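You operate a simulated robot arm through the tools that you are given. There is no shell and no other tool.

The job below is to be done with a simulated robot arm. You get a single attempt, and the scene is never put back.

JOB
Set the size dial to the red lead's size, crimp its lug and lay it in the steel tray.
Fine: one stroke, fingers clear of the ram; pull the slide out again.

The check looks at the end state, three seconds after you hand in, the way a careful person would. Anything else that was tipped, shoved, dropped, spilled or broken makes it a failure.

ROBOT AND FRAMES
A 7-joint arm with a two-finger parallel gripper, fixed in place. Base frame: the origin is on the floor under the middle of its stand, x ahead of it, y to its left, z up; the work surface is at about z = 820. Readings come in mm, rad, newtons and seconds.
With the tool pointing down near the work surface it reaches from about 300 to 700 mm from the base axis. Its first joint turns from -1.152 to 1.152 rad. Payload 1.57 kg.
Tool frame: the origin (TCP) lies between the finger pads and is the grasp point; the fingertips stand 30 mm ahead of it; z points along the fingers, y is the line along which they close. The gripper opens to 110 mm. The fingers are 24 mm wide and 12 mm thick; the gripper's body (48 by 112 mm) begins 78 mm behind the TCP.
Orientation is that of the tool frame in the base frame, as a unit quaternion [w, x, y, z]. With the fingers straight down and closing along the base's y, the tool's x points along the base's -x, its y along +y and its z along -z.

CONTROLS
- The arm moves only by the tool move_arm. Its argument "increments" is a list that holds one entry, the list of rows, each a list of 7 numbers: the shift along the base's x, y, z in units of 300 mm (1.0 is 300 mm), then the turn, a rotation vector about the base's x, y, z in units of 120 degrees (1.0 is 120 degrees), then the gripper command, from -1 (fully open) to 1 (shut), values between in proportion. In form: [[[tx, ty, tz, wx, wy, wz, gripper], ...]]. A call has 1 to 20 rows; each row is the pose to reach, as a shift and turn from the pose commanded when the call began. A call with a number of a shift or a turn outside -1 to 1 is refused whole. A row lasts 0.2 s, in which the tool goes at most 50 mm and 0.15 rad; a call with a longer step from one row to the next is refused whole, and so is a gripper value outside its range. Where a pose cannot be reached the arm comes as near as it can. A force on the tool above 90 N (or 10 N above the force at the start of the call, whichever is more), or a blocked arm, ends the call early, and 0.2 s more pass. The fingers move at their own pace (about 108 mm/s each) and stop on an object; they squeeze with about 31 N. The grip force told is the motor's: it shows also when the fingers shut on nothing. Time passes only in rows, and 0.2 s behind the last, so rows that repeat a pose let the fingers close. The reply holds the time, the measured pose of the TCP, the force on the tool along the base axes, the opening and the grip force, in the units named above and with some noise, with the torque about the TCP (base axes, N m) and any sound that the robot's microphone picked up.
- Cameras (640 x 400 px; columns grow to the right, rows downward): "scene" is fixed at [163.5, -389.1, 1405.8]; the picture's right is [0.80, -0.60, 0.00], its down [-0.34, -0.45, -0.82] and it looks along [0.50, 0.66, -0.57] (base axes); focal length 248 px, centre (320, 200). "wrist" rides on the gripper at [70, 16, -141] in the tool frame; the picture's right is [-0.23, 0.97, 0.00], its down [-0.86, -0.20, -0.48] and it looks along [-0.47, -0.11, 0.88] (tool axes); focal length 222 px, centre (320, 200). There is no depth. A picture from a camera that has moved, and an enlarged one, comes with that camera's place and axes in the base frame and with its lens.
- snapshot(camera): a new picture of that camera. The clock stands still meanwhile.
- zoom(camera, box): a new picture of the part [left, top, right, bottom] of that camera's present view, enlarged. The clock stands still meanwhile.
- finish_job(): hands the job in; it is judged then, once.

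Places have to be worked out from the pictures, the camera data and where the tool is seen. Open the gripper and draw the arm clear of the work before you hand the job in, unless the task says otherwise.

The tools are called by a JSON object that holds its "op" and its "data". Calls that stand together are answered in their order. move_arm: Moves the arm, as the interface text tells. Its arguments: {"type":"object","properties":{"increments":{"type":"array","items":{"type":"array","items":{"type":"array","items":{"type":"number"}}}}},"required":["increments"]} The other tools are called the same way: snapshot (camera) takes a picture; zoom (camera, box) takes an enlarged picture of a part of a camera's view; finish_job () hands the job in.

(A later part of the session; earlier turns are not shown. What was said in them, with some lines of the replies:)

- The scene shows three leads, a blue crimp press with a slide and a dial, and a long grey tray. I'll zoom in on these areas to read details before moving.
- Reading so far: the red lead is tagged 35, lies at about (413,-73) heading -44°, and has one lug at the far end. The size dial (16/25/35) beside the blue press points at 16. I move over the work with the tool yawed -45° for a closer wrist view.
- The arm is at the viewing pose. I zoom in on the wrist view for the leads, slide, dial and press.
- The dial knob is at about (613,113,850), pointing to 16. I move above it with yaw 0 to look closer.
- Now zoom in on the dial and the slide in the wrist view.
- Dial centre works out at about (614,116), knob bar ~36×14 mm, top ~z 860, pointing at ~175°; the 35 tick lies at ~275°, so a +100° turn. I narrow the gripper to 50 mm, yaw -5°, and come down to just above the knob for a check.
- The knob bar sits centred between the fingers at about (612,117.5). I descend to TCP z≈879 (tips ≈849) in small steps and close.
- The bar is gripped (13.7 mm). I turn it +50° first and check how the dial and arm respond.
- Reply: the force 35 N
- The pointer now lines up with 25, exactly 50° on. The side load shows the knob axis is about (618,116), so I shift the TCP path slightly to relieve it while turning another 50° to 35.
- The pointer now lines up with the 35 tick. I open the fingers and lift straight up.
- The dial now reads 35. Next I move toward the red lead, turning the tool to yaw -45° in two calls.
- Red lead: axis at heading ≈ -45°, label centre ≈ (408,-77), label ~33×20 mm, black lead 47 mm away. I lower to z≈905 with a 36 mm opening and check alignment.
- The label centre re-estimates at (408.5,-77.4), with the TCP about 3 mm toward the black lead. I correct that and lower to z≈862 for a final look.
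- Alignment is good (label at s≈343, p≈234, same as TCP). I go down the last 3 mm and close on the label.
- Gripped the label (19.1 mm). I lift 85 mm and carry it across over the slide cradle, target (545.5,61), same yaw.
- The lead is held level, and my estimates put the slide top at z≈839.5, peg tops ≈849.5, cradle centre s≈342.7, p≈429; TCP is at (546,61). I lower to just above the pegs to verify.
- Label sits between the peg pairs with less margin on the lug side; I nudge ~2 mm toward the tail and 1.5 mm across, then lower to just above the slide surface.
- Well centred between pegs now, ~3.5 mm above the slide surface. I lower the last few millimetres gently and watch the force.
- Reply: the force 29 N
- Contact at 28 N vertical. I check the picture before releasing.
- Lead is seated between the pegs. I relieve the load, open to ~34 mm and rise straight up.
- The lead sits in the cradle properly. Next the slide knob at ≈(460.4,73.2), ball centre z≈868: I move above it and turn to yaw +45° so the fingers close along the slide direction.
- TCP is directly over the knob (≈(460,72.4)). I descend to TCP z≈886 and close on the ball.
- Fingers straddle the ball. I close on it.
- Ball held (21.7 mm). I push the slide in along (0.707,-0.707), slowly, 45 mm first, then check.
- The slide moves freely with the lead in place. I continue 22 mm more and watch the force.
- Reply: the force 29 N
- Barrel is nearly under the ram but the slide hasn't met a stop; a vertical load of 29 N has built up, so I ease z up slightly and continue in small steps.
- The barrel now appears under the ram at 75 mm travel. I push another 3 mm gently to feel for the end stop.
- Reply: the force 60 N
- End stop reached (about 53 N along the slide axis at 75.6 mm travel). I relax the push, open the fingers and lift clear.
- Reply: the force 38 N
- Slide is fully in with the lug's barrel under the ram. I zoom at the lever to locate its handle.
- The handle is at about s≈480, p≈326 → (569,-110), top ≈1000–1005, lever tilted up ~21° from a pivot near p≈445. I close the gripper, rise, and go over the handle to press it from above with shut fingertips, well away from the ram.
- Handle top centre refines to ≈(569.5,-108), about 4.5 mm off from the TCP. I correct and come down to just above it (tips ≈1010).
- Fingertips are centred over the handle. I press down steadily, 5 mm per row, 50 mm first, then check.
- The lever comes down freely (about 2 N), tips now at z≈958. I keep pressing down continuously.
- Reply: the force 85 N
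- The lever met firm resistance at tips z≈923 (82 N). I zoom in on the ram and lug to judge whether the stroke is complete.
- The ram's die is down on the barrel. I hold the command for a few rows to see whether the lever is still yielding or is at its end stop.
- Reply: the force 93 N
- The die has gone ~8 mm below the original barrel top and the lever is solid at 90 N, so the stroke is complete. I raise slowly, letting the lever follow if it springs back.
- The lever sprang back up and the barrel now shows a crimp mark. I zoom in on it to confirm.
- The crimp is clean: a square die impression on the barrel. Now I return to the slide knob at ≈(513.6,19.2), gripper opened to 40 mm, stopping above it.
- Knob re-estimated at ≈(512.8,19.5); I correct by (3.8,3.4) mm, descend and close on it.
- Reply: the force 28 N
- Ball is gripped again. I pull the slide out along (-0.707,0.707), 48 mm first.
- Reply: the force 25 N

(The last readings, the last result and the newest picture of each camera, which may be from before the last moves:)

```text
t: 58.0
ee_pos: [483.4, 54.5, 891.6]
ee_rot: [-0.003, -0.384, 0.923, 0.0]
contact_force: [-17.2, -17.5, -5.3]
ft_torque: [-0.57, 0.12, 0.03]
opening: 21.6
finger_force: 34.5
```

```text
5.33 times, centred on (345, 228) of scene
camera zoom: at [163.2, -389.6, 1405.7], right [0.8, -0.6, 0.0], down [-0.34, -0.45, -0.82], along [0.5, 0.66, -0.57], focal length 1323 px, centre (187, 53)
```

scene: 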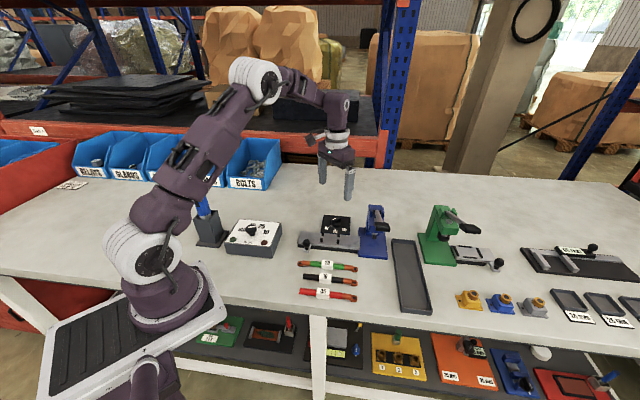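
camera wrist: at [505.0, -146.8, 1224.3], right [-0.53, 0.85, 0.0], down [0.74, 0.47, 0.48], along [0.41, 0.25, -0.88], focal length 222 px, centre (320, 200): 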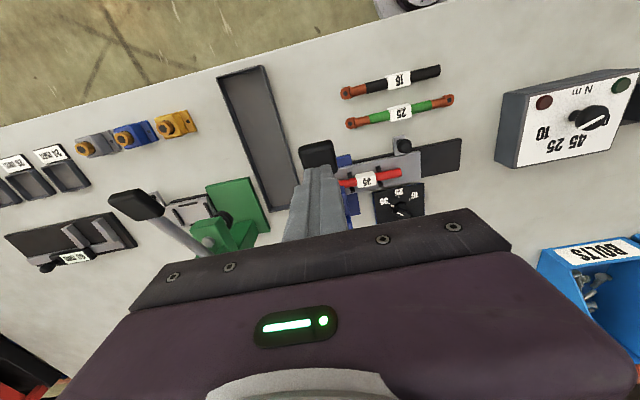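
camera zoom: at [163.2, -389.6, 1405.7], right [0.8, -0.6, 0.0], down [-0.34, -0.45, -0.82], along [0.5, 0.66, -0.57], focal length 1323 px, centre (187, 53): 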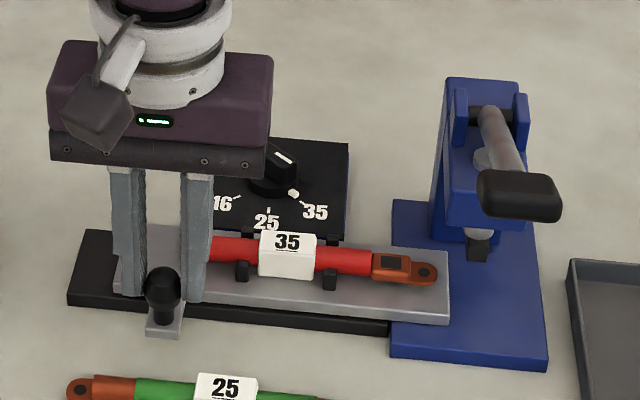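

47 mm pulled out with the lead riding along. I relieve the ~24 N sideways load by 2 mm and pull the remaining ~28 mm.

{"op": "move_arm", "data": {"increments": [[[-0.008, 0.002, 0, 0, 0, 0, 1], [-0.018, 0.01, 0, 0, 0, 0, 1], [-0.029, 0.021, 0, 0, 0, 0, 1], [-0.04, 0.032, 0, 0, 0, 0, 1], [-0.052, 0.044, 0, 0, 0, 0, 1], [-0.062, 0.054, 0, 0, 0, 0, 1], [-0.067, 0.059, 0, 0, 0, 0, 1], [-0.071, 0.063, 0, 0, 0, 0, 1], [-0.071, 0.063, 0, 0, 0, 0, 1]]]}}

{"op": "zoom", "data": {"camera": "scene", "box": [290, 190, 400, 265]}}

```text
t: 60.0
ee_pos: [465.0, 75.1, 891.7]
ee_rot: [0.002, -0.385, 0.923, -0.001]
contact_force: [4.0, 1.5, 5.2]
ft_torque: [-0.36, 0.71, 0.05]
opening: 21.7
finger_force: 35.3
```

```text
5.33 times, centred on (345, 228) of scene
camera zoom: at [163.5, -389.1, 1405.8], right [0.8, -0.6, 0.0], down [-0.34, -0.45, -0.82], along [0.5, 0.66, -0.57], focal length 1323 px, centre (187, 53)
```

zoom: 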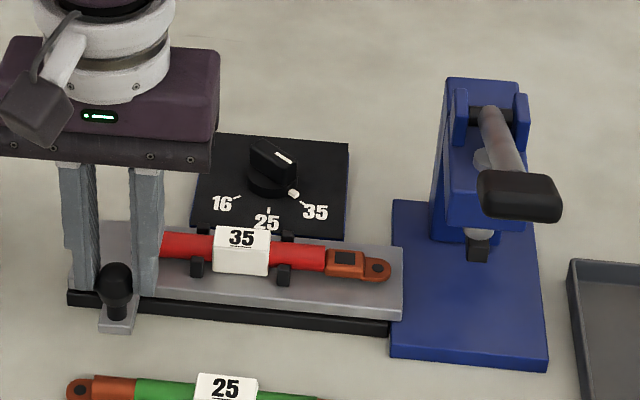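

The slide is within ~1–2 mm of its original out position; I pull 3 mm more to reach the out stop.

{"op": "move_arm", "data": {"increments": [[[-0.003, 0.003, 0, 0, 0, 0, 1], [-0.006, 0.006, 0, 0, 0, 0, 1], [-0.008, 0.008, 0, 0, 0, 0, 1], [-0.008, 0.008, 0, 0, 0, 0, 1]]]}}

{"op": "zoom", "data": {"camera": "scene", "box": [290, 190, 400, 265]}}

```text
t: 61.0
ee_pos: [463.4, 75.3, 890.8]
ee_rot: [0.003, -0.383, 0.924, -0.001]
contact_force: [28.6, -16.6, 5.1]
ft_torque: [-0.31, -0.57, 0.09]
opening: 21.6
finger_force: 35.0
```

```text
5.33 times, centred on (345, 228) of scene
camera zoom: at [164.1, -389.6, 1405.6], right [0.8, -0.6, 0.0], down [-0.34, -0.45, -0.82], along [0.5, 0.66, -0.57], focal length 1323 px, centre (187, 53)
```

zoom: 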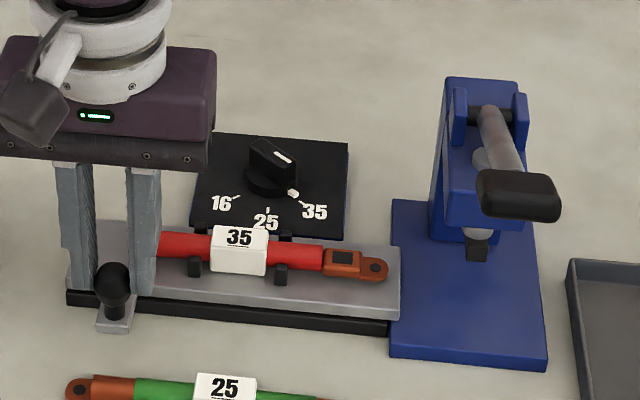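

Out stop reached (~32 N). I relax, open, and lift clear.

{"op": "move_arm", "data": {"increments": [[[0.005, -0.004, 0, 0, 0, 0, 1], [0.005, -0.004, 0, 0, 0, 0, 1], [0.005, -0.004, 0, 0, 0, 0, 0.6], [0.005, -0.004, 0, 0, 0, 0, 0.27], [0.005, -0.004, 0.0, 0, 0, 0, 0.27], [0.005, -0.004, 0.06, 0, 0, 0, 0.27], [0.005, -0.004, 0.15, 0, 0, 0, 0.27], [0.005, -0.004, 0.28, 0, 0, 0, 0.27], [0.005, -0.004, 0.28, 0, 0, 0, 0.27]]]}}

{"op": "zoom", "data": {"camera": "scene", "box": [290, 190, 400, 265]}}

{"op": "snapshot", "data": {"camera": "wrist"}}

```text
t: 63.0
ee_pos: [461.7, 75.1, 974.7]
ee_rot: [0.0, -0.383, 0.924, 0.0]
contact_force: [0.0, -0.1, 0.8]
ft_torque: [-0.01, 0.0, 0.01]
opening: 40.2
finger_force: 0.0
```

```text
5.33 times, centred on (345, 228) of scene
camera zoom: at [163.5, -389.1, 1405.8], right [0.8, -0.6, 0.0], down [-0.34, -0.45, -0.82], along [0.5, 0.66, -0.57], focal length 1323 px, centre (187, 53)
```

zoom: 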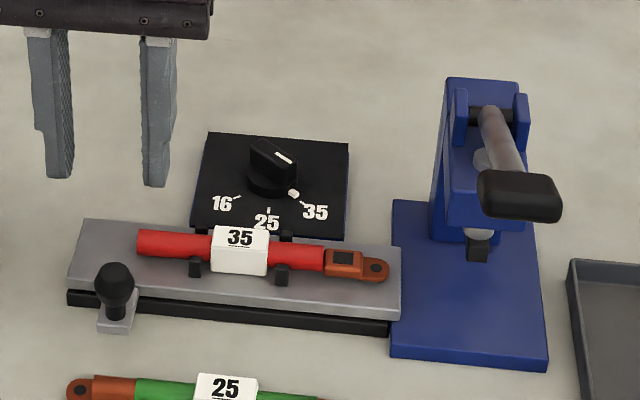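

```text
taken
camera wrist: at [400.6, 37.3, 1115.4], right [-0.53, 0.85, 0.0], down [0.75, 0.46, 0.48], along [0.41, 0.25, -0.88], focal length 222 px, centre (320, 200)
```

wrist: 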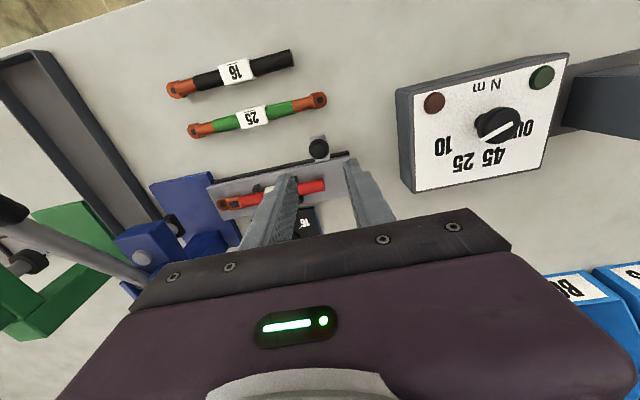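

Slide back out, lead undisturbed, lever up. I move over the label again at ≈(543.6,62.6) with yaw -45° to pick the lead.

{"op": "move_arm", "data": {"increments": [[[0.025, -0.004, 0, 0, 0, -0.068, 0.3], [0.05, -0.008, 0, 0, 0, -0.136, 0.3], [0.075, -0.012, 0, 0, 0, -0.204, 0.33], [0.1, -0.016, 0, 0, 0, -0.272, 0.33], [0.125, -0.02, 0, 0, 0, -0.34, 0.33], [0.15, -0.024, 0, 0, 0, -0.408, 0.35], [0.175, -0.028, 0, 0, 0, -0.476, 0.35], [0.2, -0.032, 0, 0, 0, -0.544, 0.35], [0.225, -0.036, 0, 0, 0, -0.612, 0.35], [0.25, -0.04, -0.04, 0, 0, -0.68, 0.35], [0.274, -0.043, -0.1, 0, 0, -0.75, 0.35], [0.274, -0.043, -0.12, 0, 0, -0.75, 0.35], [0.274, -0.043, -0.12, 0, 0, -0.75, 0.35]]]}}

{"op": "zoom", "data": {"camera": "wrist", "box": [220, 40, 440, 210]}}

{"op": "zoom", "data": {"camera": "scene", "box": [290, 190, 400, 265]}}

```text
t: 65.8
ee_pos: [544.4, 61.9, 938.1]
ee_rot: [0.0, 0.382, 0.924, 0.0]
contact_force: [-0.1, -0.1, 0.3]
ft_torque: [0.02, 0.0, 0.02]
opening: 35.8
finger_force: 0.0
```

```text
2.35 times, centred on (330, 125) of wrist
camera zoom: at [505.8, 123.6, 1079.0], right [0.85, 0.53, 0.0], down [0.46, -0.75, 0.48], along [0.25, -0.41, -0.88], focal length 523 px, centre (296, 376)
```

zoom: 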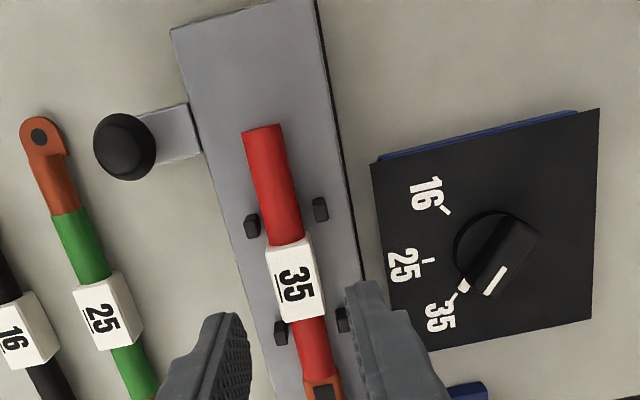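

```text
5.33 times, centred on (345, 228) of scene
camera zoom: at [163.5, -389.1, 1405.8], right [0.8, -0.6, 0.0], down [-0.34, -0.45, -0.82], along [0.5, 0.66, -0.57], focal length 1323 px, centre (187, 53)
```

zoom: 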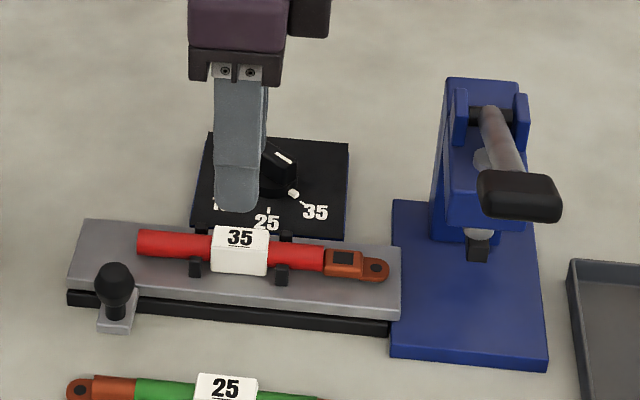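

Label centre ≈(543,62), matching the TCP within ~1 mm. I descend between the pegs to TCP z≈879.

{"op": "move_arm", "data": {"increments": [[[-0.002, -0.002, -0.05, 0, 0, 0, 0.35], [-0.002, -0.002, -0.1, 0, 0, 0, 0.35], [-0.002, -0.002, -0.15, 0, 0, 0, 0.35], [-0.002, -0.002, -0.195, 0, 0, 0, 0.35], [-0.002, -0.002, -0.195, 0, 0, 0, 0.35]]]}}

{"op": "zoom", "data": {"camera": "wrist", "box": [220, 70, 440, 220]}}

{"op": "zoom", "data": {"camera": "scene", "box": [290, 190, 400, 265]}}

```text
t: 67.0
ee_pos: [543.3, 61.6, 878.6]
ee_rot: [0.0, 0.382, 0.924, 0.0]
contact_force: [-0.1, 0.4, -1.0]
ft_torque: [-0.02, 0.03, -0.04]
opening: 35.8
finger_force: 0.0
```

```text
2.67 times, centred on (330, 145) of wrist
camera zoom: at [504.3, 123.7, 1020.6], right [0.85, 0.53, 0.0], down [0.47, -0.74, 0.48], along [0.25, -0.41, -0.88], focal length 592 px, centre (293, 347)
```

zoom: 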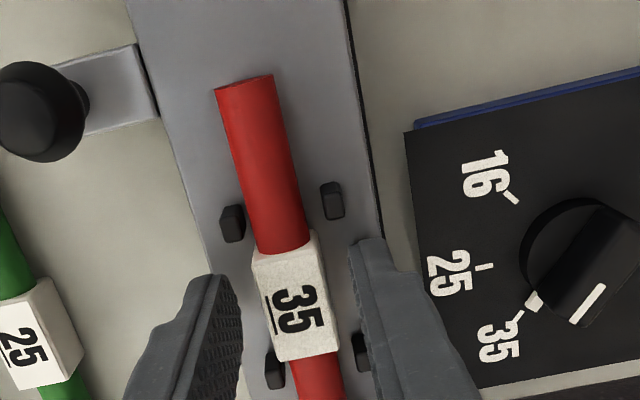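

```text
5.33 times, centred on (345, 228) of scene
camera zoom: at [163.5, -389.1, 1405.8], right [0.8, -0.6, 0.0], down [-0.34, -0.45, -0.82], along [0.5, 0.66, -0.57], focal length 1323 px, centre (187, 53)
```

zoom: 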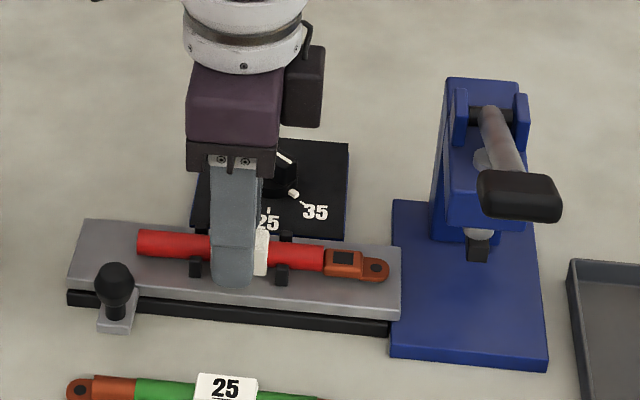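

Fingers straddle the label cleanly. I shift 1.5 mm toward the lug and close.

{"op": "move_arm", "data": {"increments": [[[0.0035, -0.0035, 0, 0, 0, 0, 0.35], [0.0035, -0.0035, 0, 0, 0, 0, 0.6], [0.0035, -0.0035, 0, 0, 0, 0, 1], [0.0035, -0.0035, 0, 0, 0, 0, 1], [0.0035, -0.0035, 0, 0, 0, 0, 1]]]}}

{"op": "move_arm", "data": {"increments": [[[0, 0, 0.01, 0, 0, 0, 1], [0, 0, 0.03, 0, 0, 0, 1], [0, 0, 0.06, 0, 0, 0, 1], [0, 0, 0.12, 0, 0, 0, 1], [0, 0, 0.2, 0, 0, 0, 1], [0, 0, 0.26, 0, 0, 0, 1], [0, 0, 0.26, 0, 0, 0, 1]]]}}

{"op": "zoom", "data": {"camera": "scene", "box": [290, 180, 410, 265]}}

{"op": "snapshot", "data": {"camera": "wrist"}}

```text
t: 68.2
ee_pos: [545.1, 59.9, 878.5]
ee_rot: [-0.001, 0.381, 0.925, 0.001]
contact_force: [0.9, -0.6, 0.5]
ft_torque: [-0.05, -0.01, -0.01]
opening: 19.3
finger_force: 30.8
```

```text
t: 69.8
ee_pos: [546.6, 60.0, 958.7]
ee_rot: [0.0, 0.381, 0.924, -0.001]
contact_force: [0.7, 0.7, -1.5]
ft_torque: [0.01, 0.01, -0.01]
opening: 19.2
finger_force: 30.7
```

```text
4.71 times, centred on (350, 222) of scene
camera zoom: at [163.5, -389.1, 1405.8], right [0.8, -0.6, 0.0], down [-0.34, -0.45, -0.82], along [0.5, 0.66, -0.57], focal length 1167 px, centre (179, 94)
```

zoom: 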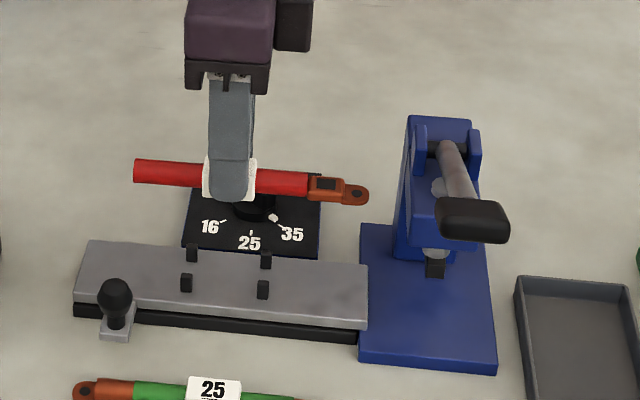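

```text
taken
camera wrist: at [507.4, 121.9, 1099.1], right [0.85, 0.53, 0.0], down [0.46, -0.74, 0.48], along [0.25, -0.41, -0.88], focal length 222 px, centre (320, 200)
```

wrist: 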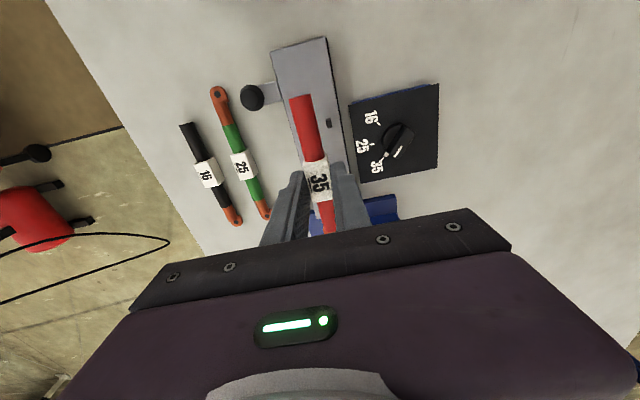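

The lead came out of the cradle cleanly. I raise it to z≈1095 so it clears the lever (top ≈1010).

{"op": "move_arm", "data": {"increments": [[[0, 0, 0.06, 0, 0, 0, 1], [0, 0, 0.16, 0, 0, 0, 1], [0, 0, 0.26, 0, 0, 0, 1], [0, 0, 0.36, 0, 0, 0, 1], [0, 0, 0.44, 0, 0, 0, 1], [0, 0, 0.46, 0, 0, 0, 1], [0, 0, 0.46, 0, 0, 0, 1]]]}}

{"op": "move_arm", "data": {"increments": [[[0.01, -0.05, 0, 0, 0, 0.05, 1], [0.03, -0.11, 0, 0, 0, 0.11, 1], [0.05, -0.18, 0, 0, 0, 0.17, 1], [0.07, -0.25, 0, 0, 0, 0.23, 1], [0.09, -0.32, 0, 0, 0, 0.29, 1], [0.11, -0.39, 0, 0, 0, 0.35, 1], [0.13, -0.46, 0, 0, 0, 0.41, 1], [0.15, -0.53, 0, 0, 0, 0.47, 1], [0.175, -0.6, 0, 0, 0, 0.53, 1], [0.2, -0.67, 0, 0, 0, 0.59, 1], [0.22, -0.74, 0, 0, 0, 0.65, 1], [0.245, -0.8, 0, 0, 0, 0.7, 1], [0.2583, -0.8437, 0, 0, 0, 0.75, 1], [0.2583, -0.8437, 0, 0, 0, 0.75, 1]]]}}

{"op": "snapshot", "data": {"camera": "wrist"}}

{"op": "snapshot", "data": {"camera": "scene"}}

```text
t: 71.4
ee_pos: [545.9, 59.3, 1095.1]
ee_rot: [0.0, 0.382, 0.924, -0.001]
contact_force: [-0.6, -0.1, -1.3]
ft_torque: [0.02, 0.01, -0.01]
opening: 19.4
finger_force: 31.0
```

```text
t: 74.4
ee_pos: [623.0, -191.4, 1096.3]
ee_rot: [0.0, -0.383, 0.924, 0.001]
contact_force: [0.0, -0.3, -1.2]
ft_torque: [0.0, -0.01, 0.01]
opening: 19.6
finger_force: 30.9
out of reach, approached as far as the arm can: row 13
```

```text
taken
camera wrist: at [561.9, -230.0, 1236.6], right [-0.53, 0.85, 0.0], down [0.75, 0.47, 0.48], along [0.4, 0.25, -0.88], focal length 222 px, centre (320, 200)
```

wrist: 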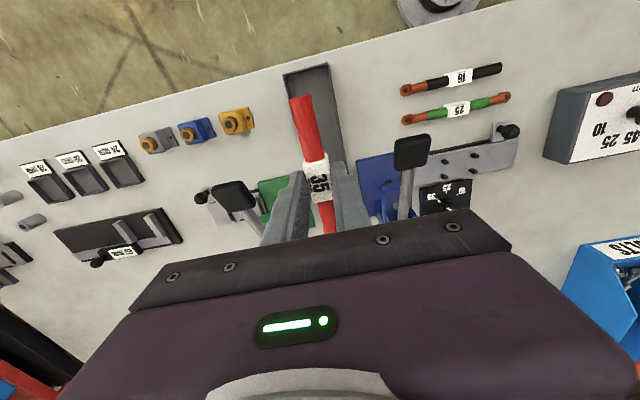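

```text
taken
```

scene: 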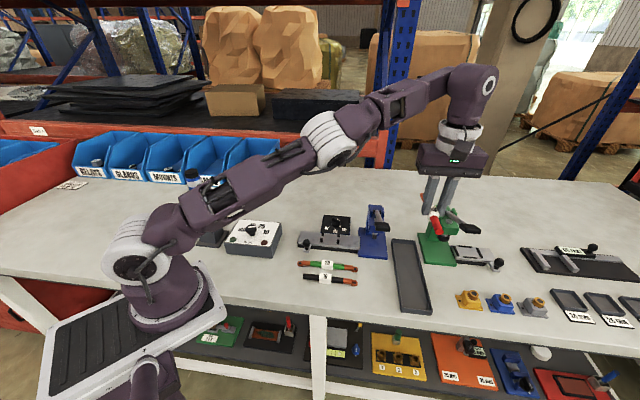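

At reach limit but pose is as intended. I zoom on the tray in the wrist view to locate it.

{"op": "zoom", "data": {"camera": "wrist", "box": [260, 50, 440, 230]}}

{"op": "zoom", "data": {"camera": "scene", "box": [370, 170, 480, 320]}}

```text
2.22 times, centred on (350, 140) of wrist
camera zoom: at [561.9, -230.0, 1236.6], right [-0.53, 0.85, 0.0], down [0.75, 0.47, 0.48], along [0.4, 0.25, -0.88], focal length 494 px, centre (253, 333)
```

zoom: 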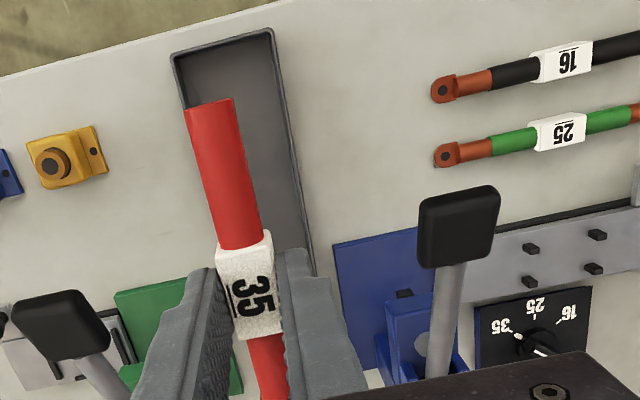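

```text
2.67 times, centred on (425, 245) of scene
camera zoom: at [163.5, -389.2, 1405.8], right [0.8, -0.6, 0.0], down [-0.34, -0.45, -0.82], along [0.5, 0.66, -0.57], focal length 661 px, centre (40, 80)
```

zoom: 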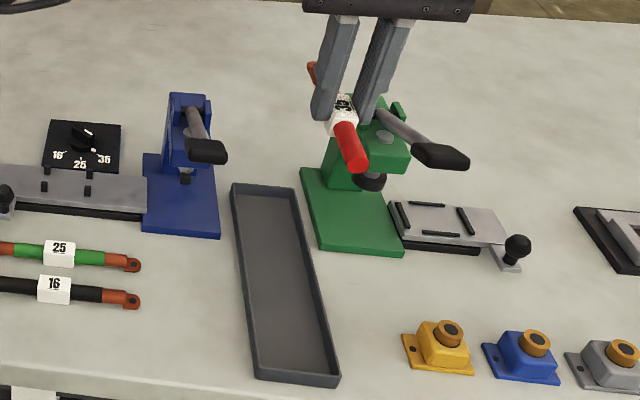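

Tray: rims at s≈543 and 615, near end p≈219, so its centre line is s≈578.5; both lever handles stay >20 mm clear of the gripper body on the way down. I lower to z≈925 with a small correction.

{"op": "move_arm", "data": {"increments": [[[0.006, -0.006, -0.04, 0, 0, 0, 1], [0.006, -0.006, -0.12, 0, 0, 0, 1], [0.006, -0.006, -0.22, 0, 0, 0, 1], [0.006, -0.006, -0.32, 0, 0, 0, 1], [0.006, -0.006, -0.42, 0, 0, 0, 1], [0.006, -0.006, -0.52, 0, 0, 0, 1], [0.006, -0.006, -0.57, 0, 0, 0, 1], [0.006, -0.006, -0.57, 0, 0, 0, 1]]]}}

{"op": "snapshot", "data": {"camera": "wrist"}}

{"op": "zoom", "data": {"camera": "wrist", "box": [240, 30, 420, 220]}}

{"op": "zoom", "data": {"camera": "scene", "box": [370, 180, 480, 320]}}

```text
t: 76.2
ee_pos: [625.3, -194.6, 926.0]
ee_rot: [0.0, -0.384, 0.923, 0.001]
contact_force: [0.0, -1.2, -1.1]
ft_torque: [0.0, 0.02, 0.02]
opening: 19.3
finger_force: 31.4
```

```text
taken
camera wrist: at [562.5, -231.9, 1066.2], right [-0.53, 0.85, 0.0], down [0.74, 0.47, 0.48], along [0.41, 0.25, -0.88], focal length 222 px, centre (320, 200)
```

wrist: 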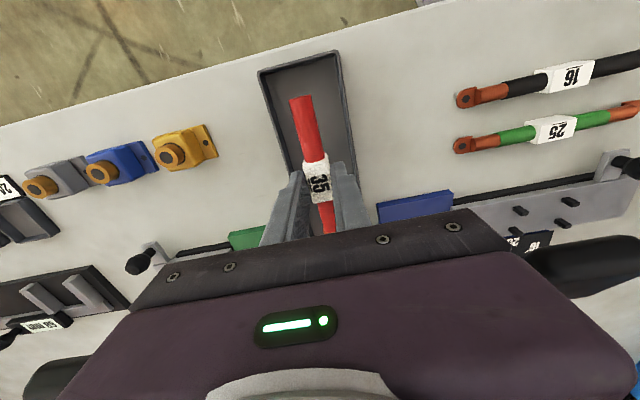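

```text
2.11 times, centred on (330, 125) of wrist
camera zoom: at [562.5, -231.9, 1066.2], right [-0.53, 0.85, 0.0], down [0.74, 0.47, 0.48], along [0.41, 0.25, -0.88], focal length 468 px, centre (299, 358)
```

zoom: 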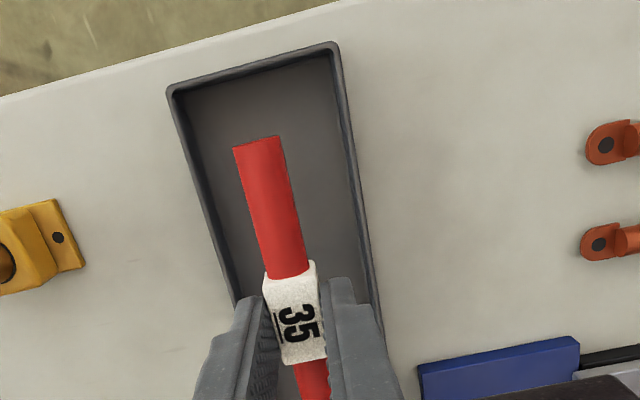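

```text
2.86 times, centred on (425, 250) of scene
camera zoom: at [163.5, -389.1, 1405.8], right [0.8, -0.6, 0.0], down [-0.34, -0.45, -0.82], along [0.5, 0.66, -0.57], focal length 709 px, centre (20, 57)
```

zoom: 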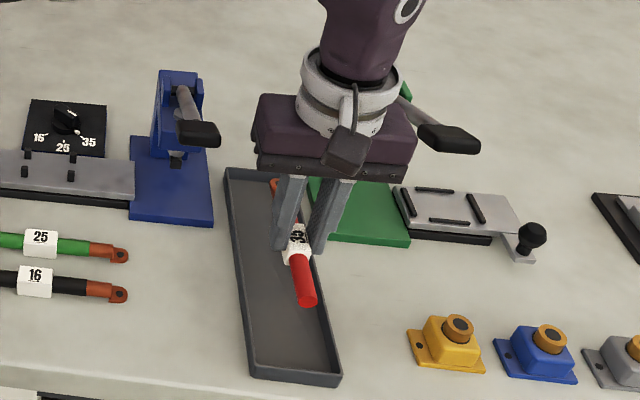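

Lead is aligned over the tray (TCP s≈577.6, tray centre ≈579). I lower to z≈869 first, then creep to contact.

{"op": "move_arm", "data": {"increments": [[[0.0035, -0.0035, -0.03, 0, 0, 0, 1], [0.0035, -0.0035, -0.09, 0, 0, 0, 1], [0.0035, -0.0035, -0.15, 0, 0, 0, 1], [0.0035, -0.0035, -0.185, 0, 0, 0, 1], [0.0035, -0.0035, -0.185, 0, 0, 0, 1]]]}}

{"op": "zoom", "data": {"camera": "wrist", "box": [240, 30, 420, 220]}}

{"op": "zoom", "data": {"camera": "scene", "box": [370, 180, 480, 320]}}

```text
t: 77.4
ee_pos: [623.8, -196.5, 870.4]
ee_rot: [0.0, -0.383, 0.924, 0.0]
contact_force: [-0.4, 0.9, -2.0]
ft_torque: [0.0, 0.0, 0.0]
opening: 19.3
finger_force: 30.9
```

```text
2.11 times, centred on (330, 125) of wrist
camera zoom: at [562.0, -232.6, 1010.8], right [-0.53, 0.85, 0.0], down [0.74, 0.47, 0.48], along [0.41, 0.25, -0.88], focal length 468 px, centre (299, 358)
```

zoom: 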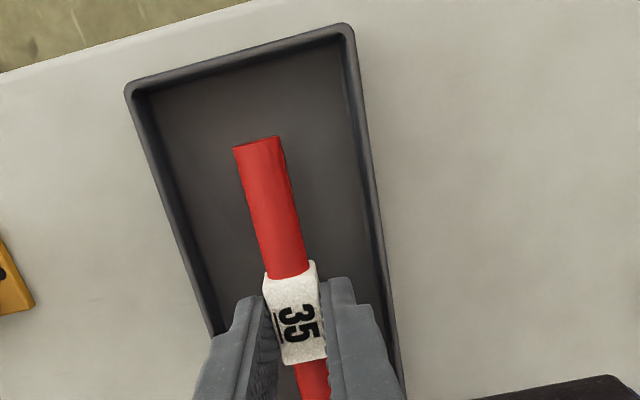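

```text
2.86 times, centred on (425, 250) of scene
camera zoom: at [163.5, -389.1, 1405.8], right [0.8, -0.6, 0.0], down [-0.34, -0.45, -0.82], along [0.5, 0.66, -0.57], focal length 709 px, centre (20, 57)
```

zoom: 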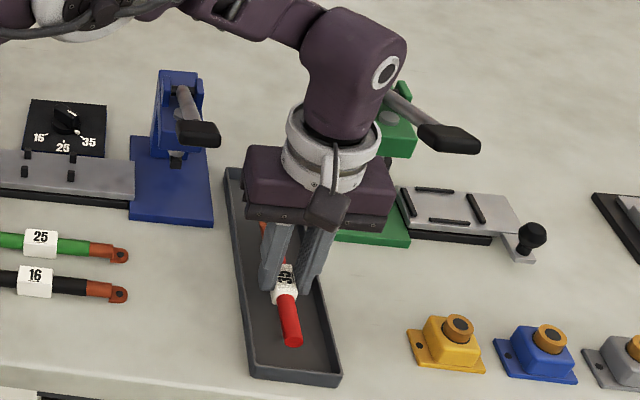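

Well centred within the tray. I creep down 8 mm and read the force.

{"op": "move_arm", "data": {"increments": [[[0, 0, -0.007, 0, 0, 0, 1], [0, 0, -0.014, 0, 0, 0, 1], [0, 0, -0.021, 0, 0, 0, 1], [0, 0, -0.026, 0, 0, 0, 1], [0, 0, -0.026, 0, 0, 0, 1]]]}}

```text
t: 78.6
ee_pos: [624.6, -196.9, 860.9]
ee_rot: [0.0, -0.384, 0.923, 0.0]
contact_force: [-1.2, -0.6, 4.3]
ft_torque: [0.11, -0.03, 0.01]
opening: 19.8
finger_force: 30.8
```

A first light touch (4 N). I lower 1 mm more to seat it.

{"op": "move_arm", "data": {"increments": [[[0, 0, -0.003, 0, 0, 0, 1], [0, 0, -0.003, 0, 0, 0, 1]]]}}

{"op": "zoom", "data": {"camera": "scene", "box": [390, 210, 460, 310]}}

```text
t: 79.2
ee_pos: [625.4, -196.1, 859.2]
ee_rot: [0.001, -0.383, 0.924, -0.001]
contact_force: [-5.6, 1.2, 22.0]
ft_torque: [0.18, 0.11, 0.01]
opening: 19.2
finger_force: 30.8
```

```text
4.00 times, centred on (425, 260) of scene
camera zoom: at [162.9, -389.0, 1405.9], right [0.8, -0.6, 0.0], down [-0.34, -0.45, -0.82], along [0.5, 0.66, -0.57], focal length 992 px, centre (-100, -40)
```

zoom: 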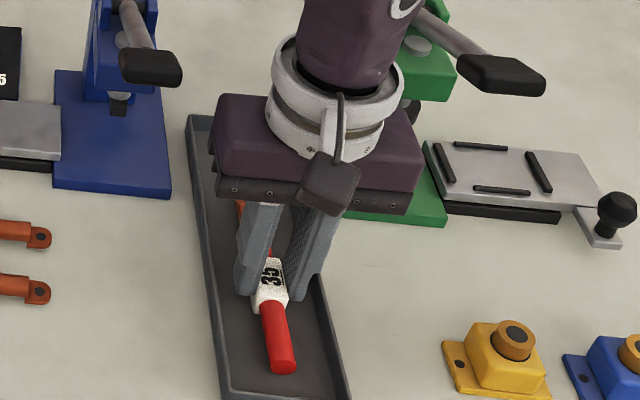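

Seated on the tray floor (22 N). I ease off, open to ~27 mm so the fingers stay inside the tray walls, and lift straight up.

{"op": "move_arm", "data": {"increments": [[[0, 0, 0.003, 0, 0, 0, 1], [0, 0, 0.003, 0, 0, 0, 0.7], [0, 0, 0.003, 0, 0, 0, 0.52], [0, 0, 0.003, 0, 0, 0, 0.52], [0, 0, 0.02, 0, 0, 0, 0.52], [0, 0, 0.06, 0, 0, 0, 0.52], [0, 0, 0.14, 0, 0, 0, 0.52], [0, 0, 0.24, 0, 0, 0, 0.52], [0, 0, 0.34, 0, 0, 0, 0.52], [0, 0, 0.44, 0, 0, 0, 0.52], [0, 0, 0.54, 0, 0, 0, 0.52], [0, 0, 0.64, 0, 0, 0, 0.52], [0, 0, 0.74, 0, 0, 0, 0.52]]]}}

{"op": "snapshot", "data": {"camera": "wrist"}}

{"op": "snapshot", "data": {"camera": "scene"}}

{"op": "zoom", "data": {"camera": "scene", "box": [380, 220, 470, 320]}}

```text
t: 82.0
ee_pos: [627.4, -197.8, 1081.9]
ee_rot: [0.0, -0.383, 0.924, -0.001]
contact_force: [0.1, -0.2, -0.4]
ft_torque: [-0.01, -0.01, -0.01]
opening: 26.5
finger_force: 0.1
```

```text
taken
camera wrist: at [565.6, -235.1, 1222.9], right [-0.53, 0.85, 0.0], down [0.74, 0.47, 0.48], along [0.41, 0.25, -0.88], focal length 222 px, centre (320, 200)
```

wrist: 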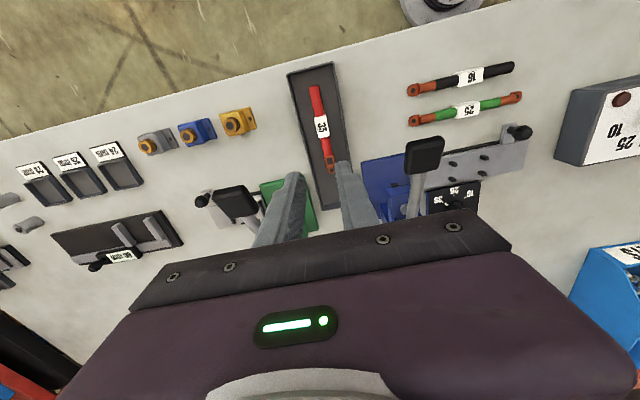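

```text
taken
```

scene: 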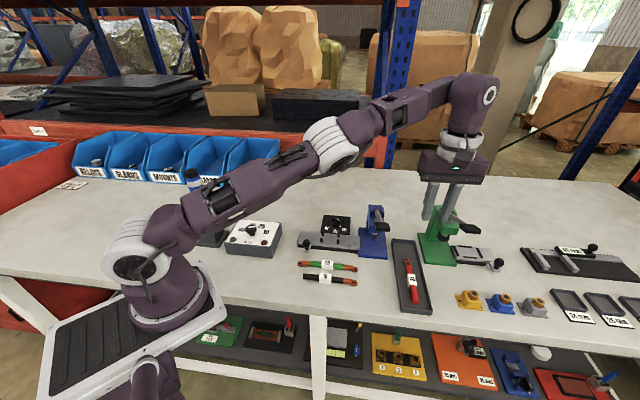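

```text
4.00 times, centred on (425, 270) of scene
camera zoom: at [163.5, -389.1, 1405.8], right [0.8, -0.6, 0.0], down [-0.34, -0.45, -0.82], along [0.5, 0.66, -0.57], focal length 992 px, centre (-100, -80)
```

zoom: 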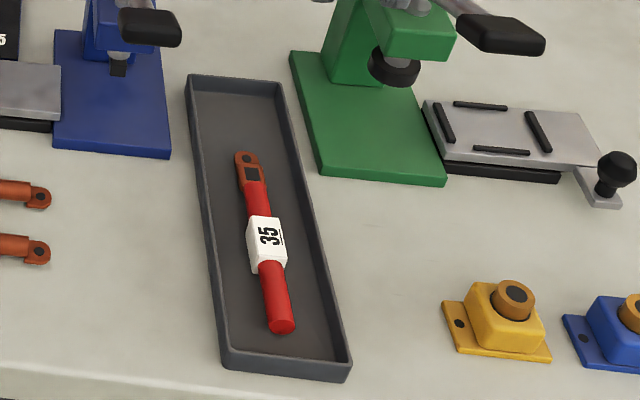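

The crimped lead lies flat in the steel tray. I draw the arm back and up, opening the gripper fully.

{"op": "move_arm", "data": {"increments": [[[-0.06, 0.03, 0.06, 0, 0, 0, 0], [-0.15, 0.09, 0.1, 0, 0, 0, -0.5], [-0.25, 0.16, 0.15, 0, 0, 0, -1], [-0.35, 0.23, 0.2, 0, 0, 0, -1], [-0.45, 0.3, 0.25, 0, 0, 0, -1], [-0.55, 0.37, 0.3, 0, 0, 0, -1], [-0.65, 0.44, 0.33, 0, 0, 0, -1], [-0.7, 0.48, 0.33, 0, 0, 0, -1], [-0.7, 0.48, 0.33, 0, 0, 0, -1]]]}}

{"op": "snapshot", "data": {"camera": "scene"}}

{"op": "zoom", "data": {"camera": "scene", "box": [290, 190, 440, 320]}}

```text
t: 84.0
ee_pos: [414.6, -52.7, 1178.3]
ee_rot: [0.0, -0.383, 0.924, 0.0]
contact_force: [-0.2, -0.8, 0.1]
ft_torque: [0.02, 0.0, 0.01]
opening: 110.2
finger_force: 0.0
```

```text
taken
```

scene: 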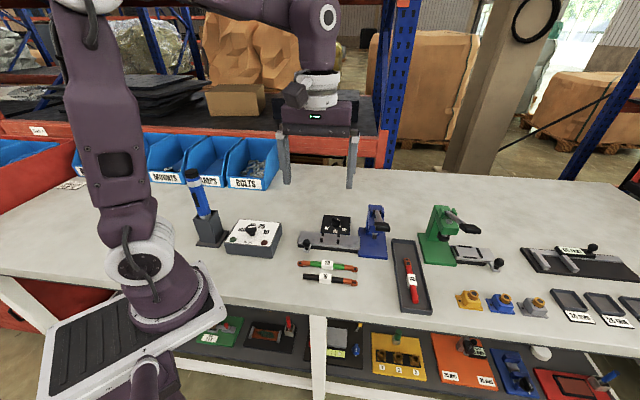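

```text
3.08 times, centred on (365, 255) of scene
camera zoom: at [163.5, -389.1, 1405.8], right [0.8, -0.6, 0.0], down [-0.34, -0.45, -0.82], along [0.5, 0.66, -0.57], focal length 763 px, centre (182, 31)
```

zoom: 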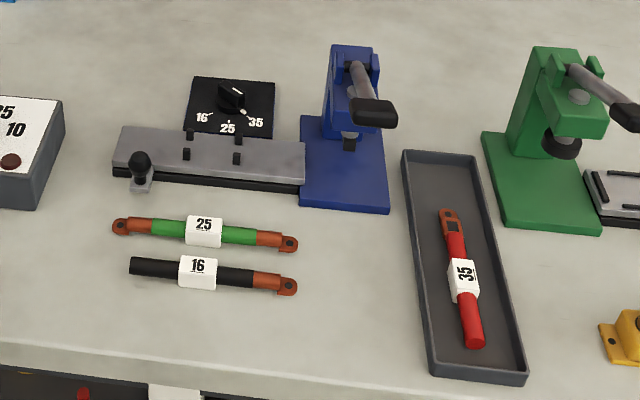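

Everything checks out: dial at 35, slide fully out, lever up, the red lead crimped and flat in the tray, the other leads untouched, and the arm clear with the gripper open. I hand the job in.

{"op": "finish_job", "data": {}}

```text
The job is handed in.
```

The red lead is crimped and lying flat in the steel tray, and I've handed the job in; no verdict came back.

- **Dial:** I turned it from 16 to 35, the size on the red lead's tag, and left it there.
- **Crimp:** I loaded the lead into the slide, pushed it in to its stop and pressed the lever once. The fingers stayed on the handle, well away from the ram. The lever went solid at about 90 N, sprang back up, and the lug shows a clean square die mark.
- **Slide:** I pulled it back out to its stop before lifting the lead off.
- **Everything else:** The last picture shows the green and black leads and the rest of the bench where they were. The arm is drawn back with the gripper open.
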